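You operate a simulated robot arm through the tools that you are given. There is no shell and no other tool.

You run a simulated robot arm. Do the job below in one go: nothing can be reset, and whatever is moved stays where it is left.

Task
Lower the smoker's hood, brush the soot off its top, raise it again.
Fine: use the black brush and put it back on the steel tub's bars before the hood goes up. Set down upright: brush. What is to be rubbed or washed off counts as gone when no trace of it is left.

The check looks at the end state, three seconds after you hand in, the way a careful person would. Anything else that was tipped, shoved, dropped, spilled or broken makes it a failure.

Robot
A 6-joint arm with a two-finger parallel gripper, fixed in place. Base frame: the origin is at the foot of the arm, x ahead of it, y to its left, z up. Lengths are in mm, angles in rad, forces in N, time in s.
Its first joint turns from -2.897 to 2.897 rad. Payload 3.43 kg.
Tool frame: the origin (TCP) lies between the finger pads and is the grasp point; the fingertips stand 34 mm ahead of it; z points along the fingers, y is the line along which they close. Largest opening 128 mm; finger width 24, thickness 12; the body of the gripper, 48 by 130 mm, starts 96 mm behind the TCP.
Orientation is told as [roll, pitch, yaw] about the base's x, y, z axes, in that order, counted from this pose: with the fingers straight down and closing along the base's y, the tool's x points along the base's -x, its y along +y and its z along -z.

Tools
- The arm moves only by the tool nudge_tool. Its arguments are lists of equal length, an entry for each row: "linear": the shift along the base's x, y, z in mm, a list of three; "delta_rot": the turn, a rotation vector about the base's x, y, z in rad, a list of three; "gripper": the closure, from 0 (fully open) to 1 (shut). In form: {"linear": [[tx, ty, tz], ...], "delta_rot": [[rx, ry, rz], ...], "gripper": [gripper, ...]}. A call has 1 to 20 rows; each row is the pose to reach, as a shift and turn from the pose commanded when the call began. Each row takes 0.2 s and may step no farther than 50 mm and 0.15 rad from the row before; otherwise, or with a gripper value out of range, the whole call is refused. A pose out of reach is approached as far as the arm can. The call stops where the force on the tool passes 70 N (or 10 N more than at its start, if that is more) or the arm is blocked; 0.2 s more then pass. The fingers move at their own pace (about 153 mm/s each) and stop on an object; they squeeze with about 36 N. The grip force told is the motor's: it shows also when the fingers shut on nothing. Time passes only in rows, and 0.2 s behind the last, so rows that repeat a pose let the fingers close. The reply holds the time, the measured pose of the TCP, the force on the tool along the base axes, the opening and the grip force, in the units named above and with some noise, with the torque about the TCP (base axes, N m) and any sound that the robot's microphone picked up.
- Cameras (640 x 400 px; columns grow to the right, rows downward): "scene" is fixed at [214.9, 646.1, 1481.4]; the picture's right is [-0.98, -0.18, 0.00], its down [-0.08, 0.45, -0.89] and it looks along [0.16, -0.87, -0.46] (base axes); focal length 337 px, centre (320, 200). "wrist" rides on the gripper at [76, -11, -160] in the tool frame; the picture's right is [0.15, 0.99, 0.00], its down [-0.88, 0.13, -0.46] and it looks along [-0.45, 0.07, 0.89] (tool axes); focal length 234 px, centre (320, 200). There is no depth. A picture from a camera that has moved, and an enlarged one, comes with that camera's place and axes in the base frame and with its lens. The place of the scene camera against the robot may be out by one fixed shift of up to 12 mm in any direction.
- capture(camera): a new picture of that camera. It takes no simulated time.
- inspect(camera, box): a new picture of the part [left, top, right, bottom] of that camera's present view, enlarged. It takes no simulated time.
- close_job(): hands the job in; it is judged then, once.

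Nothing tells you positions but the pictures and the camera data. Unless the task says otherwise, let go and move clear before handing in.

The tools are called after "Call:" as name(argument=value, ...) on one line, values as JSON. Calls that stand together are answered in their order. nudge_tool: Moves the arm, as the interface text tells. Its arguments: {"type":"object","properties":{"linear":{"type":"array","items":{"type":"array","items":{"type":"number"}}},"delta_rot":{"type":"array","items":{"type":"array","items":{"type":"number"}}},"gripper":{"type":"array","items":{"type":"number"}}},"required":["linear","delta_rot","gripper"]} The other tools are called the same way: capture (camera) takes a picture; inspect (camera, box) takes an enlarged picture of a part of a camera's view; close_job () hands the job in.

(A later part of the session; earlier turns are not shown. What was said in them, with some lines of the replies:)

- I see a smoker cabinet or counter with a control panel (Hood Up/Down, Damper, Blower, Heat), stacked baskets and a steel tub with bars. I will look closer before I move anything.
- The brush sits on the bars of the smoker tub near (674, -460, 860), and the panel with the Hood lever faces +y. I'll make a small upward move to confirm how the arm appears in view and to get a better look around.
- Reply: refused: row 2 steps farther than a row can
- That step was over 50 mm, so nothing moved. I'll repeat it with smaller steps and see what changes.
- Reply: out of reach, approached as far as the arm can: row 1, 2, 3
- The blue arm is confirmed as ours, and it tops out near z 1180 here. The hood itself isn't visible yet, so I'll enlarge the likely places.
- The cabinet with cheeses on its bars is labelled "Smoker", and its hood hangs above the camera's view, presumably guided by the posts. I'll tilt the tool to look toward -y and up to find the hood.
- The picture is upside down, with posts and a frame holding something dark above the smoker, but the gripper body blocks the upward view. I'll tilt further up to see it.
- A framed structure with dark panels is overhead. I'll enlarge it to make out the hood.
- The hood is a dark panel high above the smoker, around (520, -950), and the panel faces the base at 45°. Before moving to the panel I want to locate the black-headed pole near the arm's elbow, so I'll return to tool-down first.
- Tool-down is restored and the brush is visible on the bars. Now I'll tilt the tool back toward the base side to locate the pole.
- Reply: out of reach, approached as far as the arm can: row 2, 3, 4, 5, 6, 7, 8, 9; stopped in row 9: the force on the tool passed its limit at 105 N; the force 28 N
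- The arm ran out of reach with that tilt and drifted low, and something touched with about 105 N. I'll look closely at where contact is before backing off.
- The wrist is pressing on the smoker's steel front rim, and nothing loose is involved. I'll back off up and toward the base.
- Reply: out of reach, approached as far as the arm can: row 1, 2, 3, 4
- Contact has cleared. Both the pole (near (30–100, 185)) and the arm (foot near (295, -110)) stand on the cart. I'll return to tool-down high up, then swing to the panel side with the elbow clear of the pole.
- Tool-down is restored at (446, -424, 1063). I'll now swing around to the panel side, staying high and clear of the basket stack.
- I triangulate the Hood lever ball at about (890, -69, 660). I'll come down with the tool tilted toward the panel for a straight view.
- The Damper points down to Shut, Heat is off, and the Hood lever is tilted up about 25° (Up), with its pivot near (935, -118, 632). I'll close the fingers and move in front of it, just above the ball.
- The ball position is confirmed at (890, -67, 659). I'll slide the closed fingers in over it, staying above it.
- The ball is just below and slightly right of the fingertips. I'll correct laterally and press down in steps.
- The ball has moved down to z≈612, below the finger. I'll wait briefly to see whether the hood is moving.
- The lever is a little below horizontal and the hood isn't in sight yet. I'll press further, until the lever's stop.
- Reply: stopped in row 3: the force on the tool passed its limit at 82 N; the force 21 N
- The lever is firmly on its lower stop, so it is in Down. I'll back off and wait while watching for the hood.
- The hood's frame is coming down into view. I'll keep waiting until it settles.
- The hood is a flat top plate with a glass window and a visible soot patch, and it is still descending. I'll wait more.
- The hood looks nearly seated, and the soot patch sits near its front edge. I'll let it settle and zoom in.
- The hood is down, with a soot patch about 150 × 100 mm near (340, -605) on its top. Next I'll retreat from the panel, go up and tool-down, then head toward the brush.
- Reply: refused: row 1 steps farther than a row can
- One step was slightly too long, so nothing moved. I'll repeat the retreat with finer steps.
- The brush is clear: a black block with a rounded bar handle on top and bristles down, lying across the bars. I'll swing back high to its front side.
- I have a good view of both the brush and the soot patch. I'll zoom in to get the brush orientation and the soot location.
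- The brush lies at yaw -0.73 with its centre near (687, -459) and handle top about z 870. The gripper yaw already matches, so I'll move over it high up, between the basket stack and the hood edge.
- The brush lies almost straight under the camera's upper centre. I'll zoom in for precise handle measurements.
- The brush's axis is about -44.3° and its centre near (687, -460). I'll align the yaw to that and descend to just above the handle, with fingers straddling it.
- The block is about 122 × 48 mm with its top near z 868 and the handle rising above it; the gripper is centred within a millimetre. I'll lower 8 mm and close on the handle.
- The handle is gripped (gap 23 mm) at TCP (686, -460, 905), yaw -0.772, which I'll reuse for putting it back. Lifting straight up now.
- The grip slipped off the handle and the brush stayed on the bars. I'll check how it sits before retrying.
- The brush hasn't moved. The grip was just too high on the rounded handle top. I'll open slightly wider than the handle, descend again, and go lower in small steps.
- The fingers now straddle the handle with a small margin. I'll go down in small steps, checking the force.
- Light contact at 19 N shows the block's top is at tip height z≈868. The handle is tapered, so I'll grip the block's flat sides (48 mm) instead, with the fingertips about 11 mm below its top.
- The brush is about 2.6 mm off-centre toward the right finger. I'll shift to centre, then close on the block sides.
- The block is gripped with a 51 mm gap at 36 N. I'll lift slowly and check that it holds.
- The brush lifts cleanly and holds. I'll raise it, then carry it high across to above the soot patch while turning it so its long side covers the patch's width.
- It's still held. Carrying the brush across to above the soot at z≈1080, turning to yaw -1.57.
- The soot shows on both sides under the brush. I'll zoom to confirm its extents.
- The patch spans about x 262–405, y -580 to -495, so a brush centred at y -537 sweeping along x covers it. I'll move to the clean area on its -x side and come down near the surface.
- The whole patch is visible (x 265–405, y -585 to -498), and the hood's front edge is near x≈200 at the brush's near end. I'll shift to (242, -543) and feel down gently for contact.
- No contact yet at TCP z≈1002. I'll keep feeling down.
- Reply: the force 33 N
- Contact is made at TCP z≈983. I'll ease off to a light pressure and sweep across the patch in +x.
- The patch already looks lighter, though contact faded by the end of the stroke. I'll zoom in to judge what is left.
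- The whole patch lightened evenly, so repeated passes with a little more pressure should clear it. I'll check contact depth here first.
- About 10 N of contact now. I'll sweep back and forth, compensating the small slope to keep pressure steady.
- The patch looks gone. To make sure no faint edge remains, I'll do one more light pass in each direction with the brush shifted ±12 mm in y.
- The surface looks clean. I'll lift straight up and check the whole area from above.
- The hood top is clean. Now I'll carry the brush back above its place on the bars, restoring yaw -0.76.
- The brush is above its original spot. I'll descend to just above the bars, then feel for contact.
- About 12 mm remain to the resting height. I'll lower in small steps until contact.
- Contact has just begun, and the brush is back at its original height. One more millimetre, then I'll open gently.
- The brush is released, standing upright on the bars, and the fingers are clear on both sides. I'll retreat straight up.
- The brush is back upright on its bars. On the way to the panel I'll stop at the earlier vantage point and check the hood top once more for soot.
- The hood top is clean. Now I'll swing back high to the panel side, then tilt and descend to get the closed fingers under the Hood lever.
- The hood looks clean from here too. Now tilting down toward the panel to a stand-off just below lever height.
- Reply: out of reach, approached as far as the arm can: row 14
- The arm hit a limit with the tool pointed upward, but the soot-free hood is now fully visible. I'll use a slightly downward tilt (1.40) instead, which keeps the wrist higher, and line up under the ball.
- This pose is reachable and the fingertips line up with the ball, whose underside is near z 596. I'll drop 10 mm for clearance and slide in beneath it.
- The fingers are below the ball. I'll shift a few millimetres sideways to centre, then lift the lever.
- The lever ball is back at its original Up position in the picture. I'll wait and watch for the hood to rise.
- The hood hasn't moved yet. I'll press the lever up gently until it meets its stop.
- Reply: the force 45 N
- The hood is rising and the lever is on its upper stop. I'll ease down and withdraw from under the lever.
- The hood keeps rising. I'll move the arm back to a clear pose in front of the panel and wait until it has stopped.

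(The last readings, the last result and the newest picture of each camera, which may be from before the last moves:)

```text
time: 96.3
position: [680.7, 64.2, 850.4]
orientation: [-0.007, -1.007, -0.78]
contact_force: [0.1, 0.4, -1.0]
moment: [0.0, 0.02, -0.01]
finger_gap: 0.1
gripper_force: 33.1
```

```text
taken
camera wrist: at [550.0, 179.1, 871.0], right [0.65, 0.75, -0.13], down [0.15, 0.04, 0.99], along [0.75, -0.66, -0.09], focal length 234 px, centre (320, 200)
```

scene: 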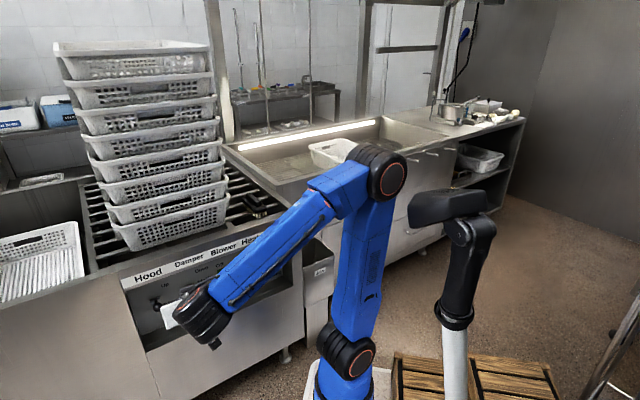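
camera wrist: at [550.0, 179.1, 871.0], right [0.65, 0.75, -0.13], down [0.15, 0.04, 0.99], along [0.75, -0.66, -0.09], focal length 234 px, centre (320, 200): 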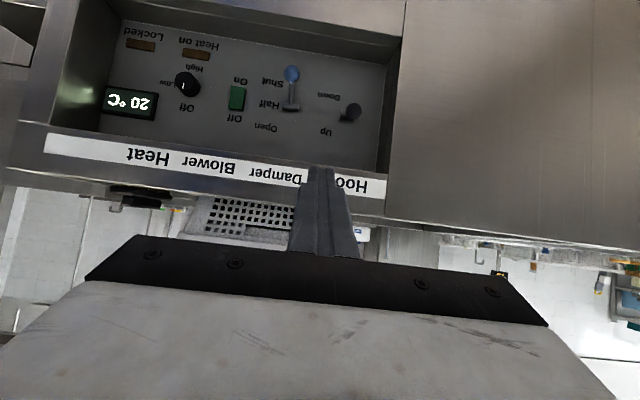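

The hood has risen out of view and the lever reads Up. I'll wait a few more seconds so it fully reaches the top, and check the brush.

Call:
nudge_tool(linear=[[0, 0, 0], [0, 0, 0], [0, 0, 0], [0, 0, 0], [0, 0, 0], [0, 0, 0], [0, 0, 0], [0, 0, 0], [0, 0, 0], [0, 0, 0], [0, 0, 0], [0, 0, 0], [0, 0, 0], [0, 0, 0], [0, 0, 0], [0, 0, 0], [0, 0, 0], [0, 0, 0], [0, 0, 0], [0, 0, 0]], delta_rot=[[0, 0, 0], [0, 0, 0], [0, 0, 0], [0, 0, 0], [0, 0, 0], [0, 0, 0], [0, 0, 0], [0, 0, 0], [0, 0, 0], [0, 0, 0], [0, 0, 0], [0, 0, 0], [0, 0, 0], [0, 0, 0], [0, 0, 0], [0, 0, 0], [0, 0, 0], [0, 0, 0], [0, 0, 0], [0, 0, 0]], gripper=[1, 1, 1, 1, 1, 1, 1, 1, 1, 1, 1, 1, 1, 1, 1, 1, 1, 1, 1, 1])

Call:
inspect(camera="scene", box=[180, 130, 340, 230])

Call:
inspect(camera="wrist", box=[220, 40, 420, 165])

Call:
capture(camera="scene")

```text
time: 100.5
position: [681.2, 65.9, 851.7]
orientation: [-0.004, -1.009, -0.782]
contact_force: [-0.5, 0.4, -1.2]
moment: [0.03, -0.01, 0.02]
finger_gap: 0.0
gripper_force: 33.1
```

```text
4.00 times, centred on (260, 180) of scene
camera zoom: at [214.9, 646.1, 1481.4], right [-0.98, -0.18, 0.0], down [-0.08, 0.45, -0.89], along [0.16, -0.87, -0.46], focal length 1349 px, centre (560, 280)
```

zoom: 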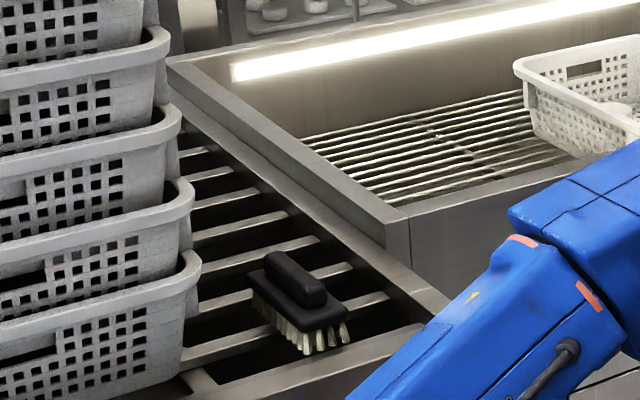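

```text
3.20 times, centred on (320, 102) of wrist
camera zoom: at [550.0, 179.1, 871.0], right [0.65, 0.75, -0.13], down [0.15, 0.04, 0.99], along [0.75, -0.66, -0.09], focal length 749 px, centre (320, 512)
```

zoom: 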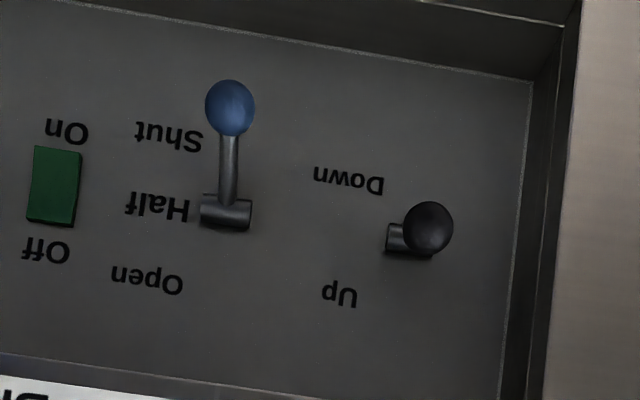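

```text
taken
```

scene: 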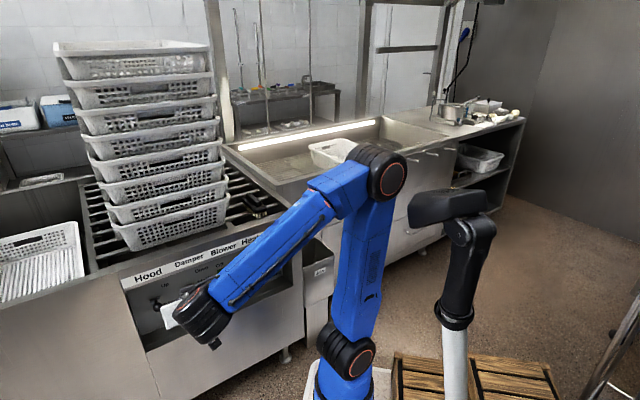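

The hood is up, its top is brushed clean, the lever reads Up, and the brush stands upright on the tub's bars. The arm is clear and nothing else has moved, so I'm handing in.

Call:
close_job()

```text
The job is handed in.
```

I lowered the smoker's hood, brushed the soot off its top, and raised it again; the job is handed in. No trace of soot showed on the hood top, either close up or from the scene camera.

- **Brush:** I used the black one and set it back upright on the steel tub's bars before raising the hood.
- **Hood:** it rose out of the scene camera's view after I moved the lever to Up. I didn't look up at it afterwards. I gave it about 10 seconds, longer than it took to come down.
- **Slips:** early on, the wrist pressed against the smoker's steel front rim at about 105 N before the arm stopped. My first grip on the brush also slid off its handle. I saw no damage, and the brush did not move.

The damper, blower and heat controls are as they were, and the baskets look undisturbed.
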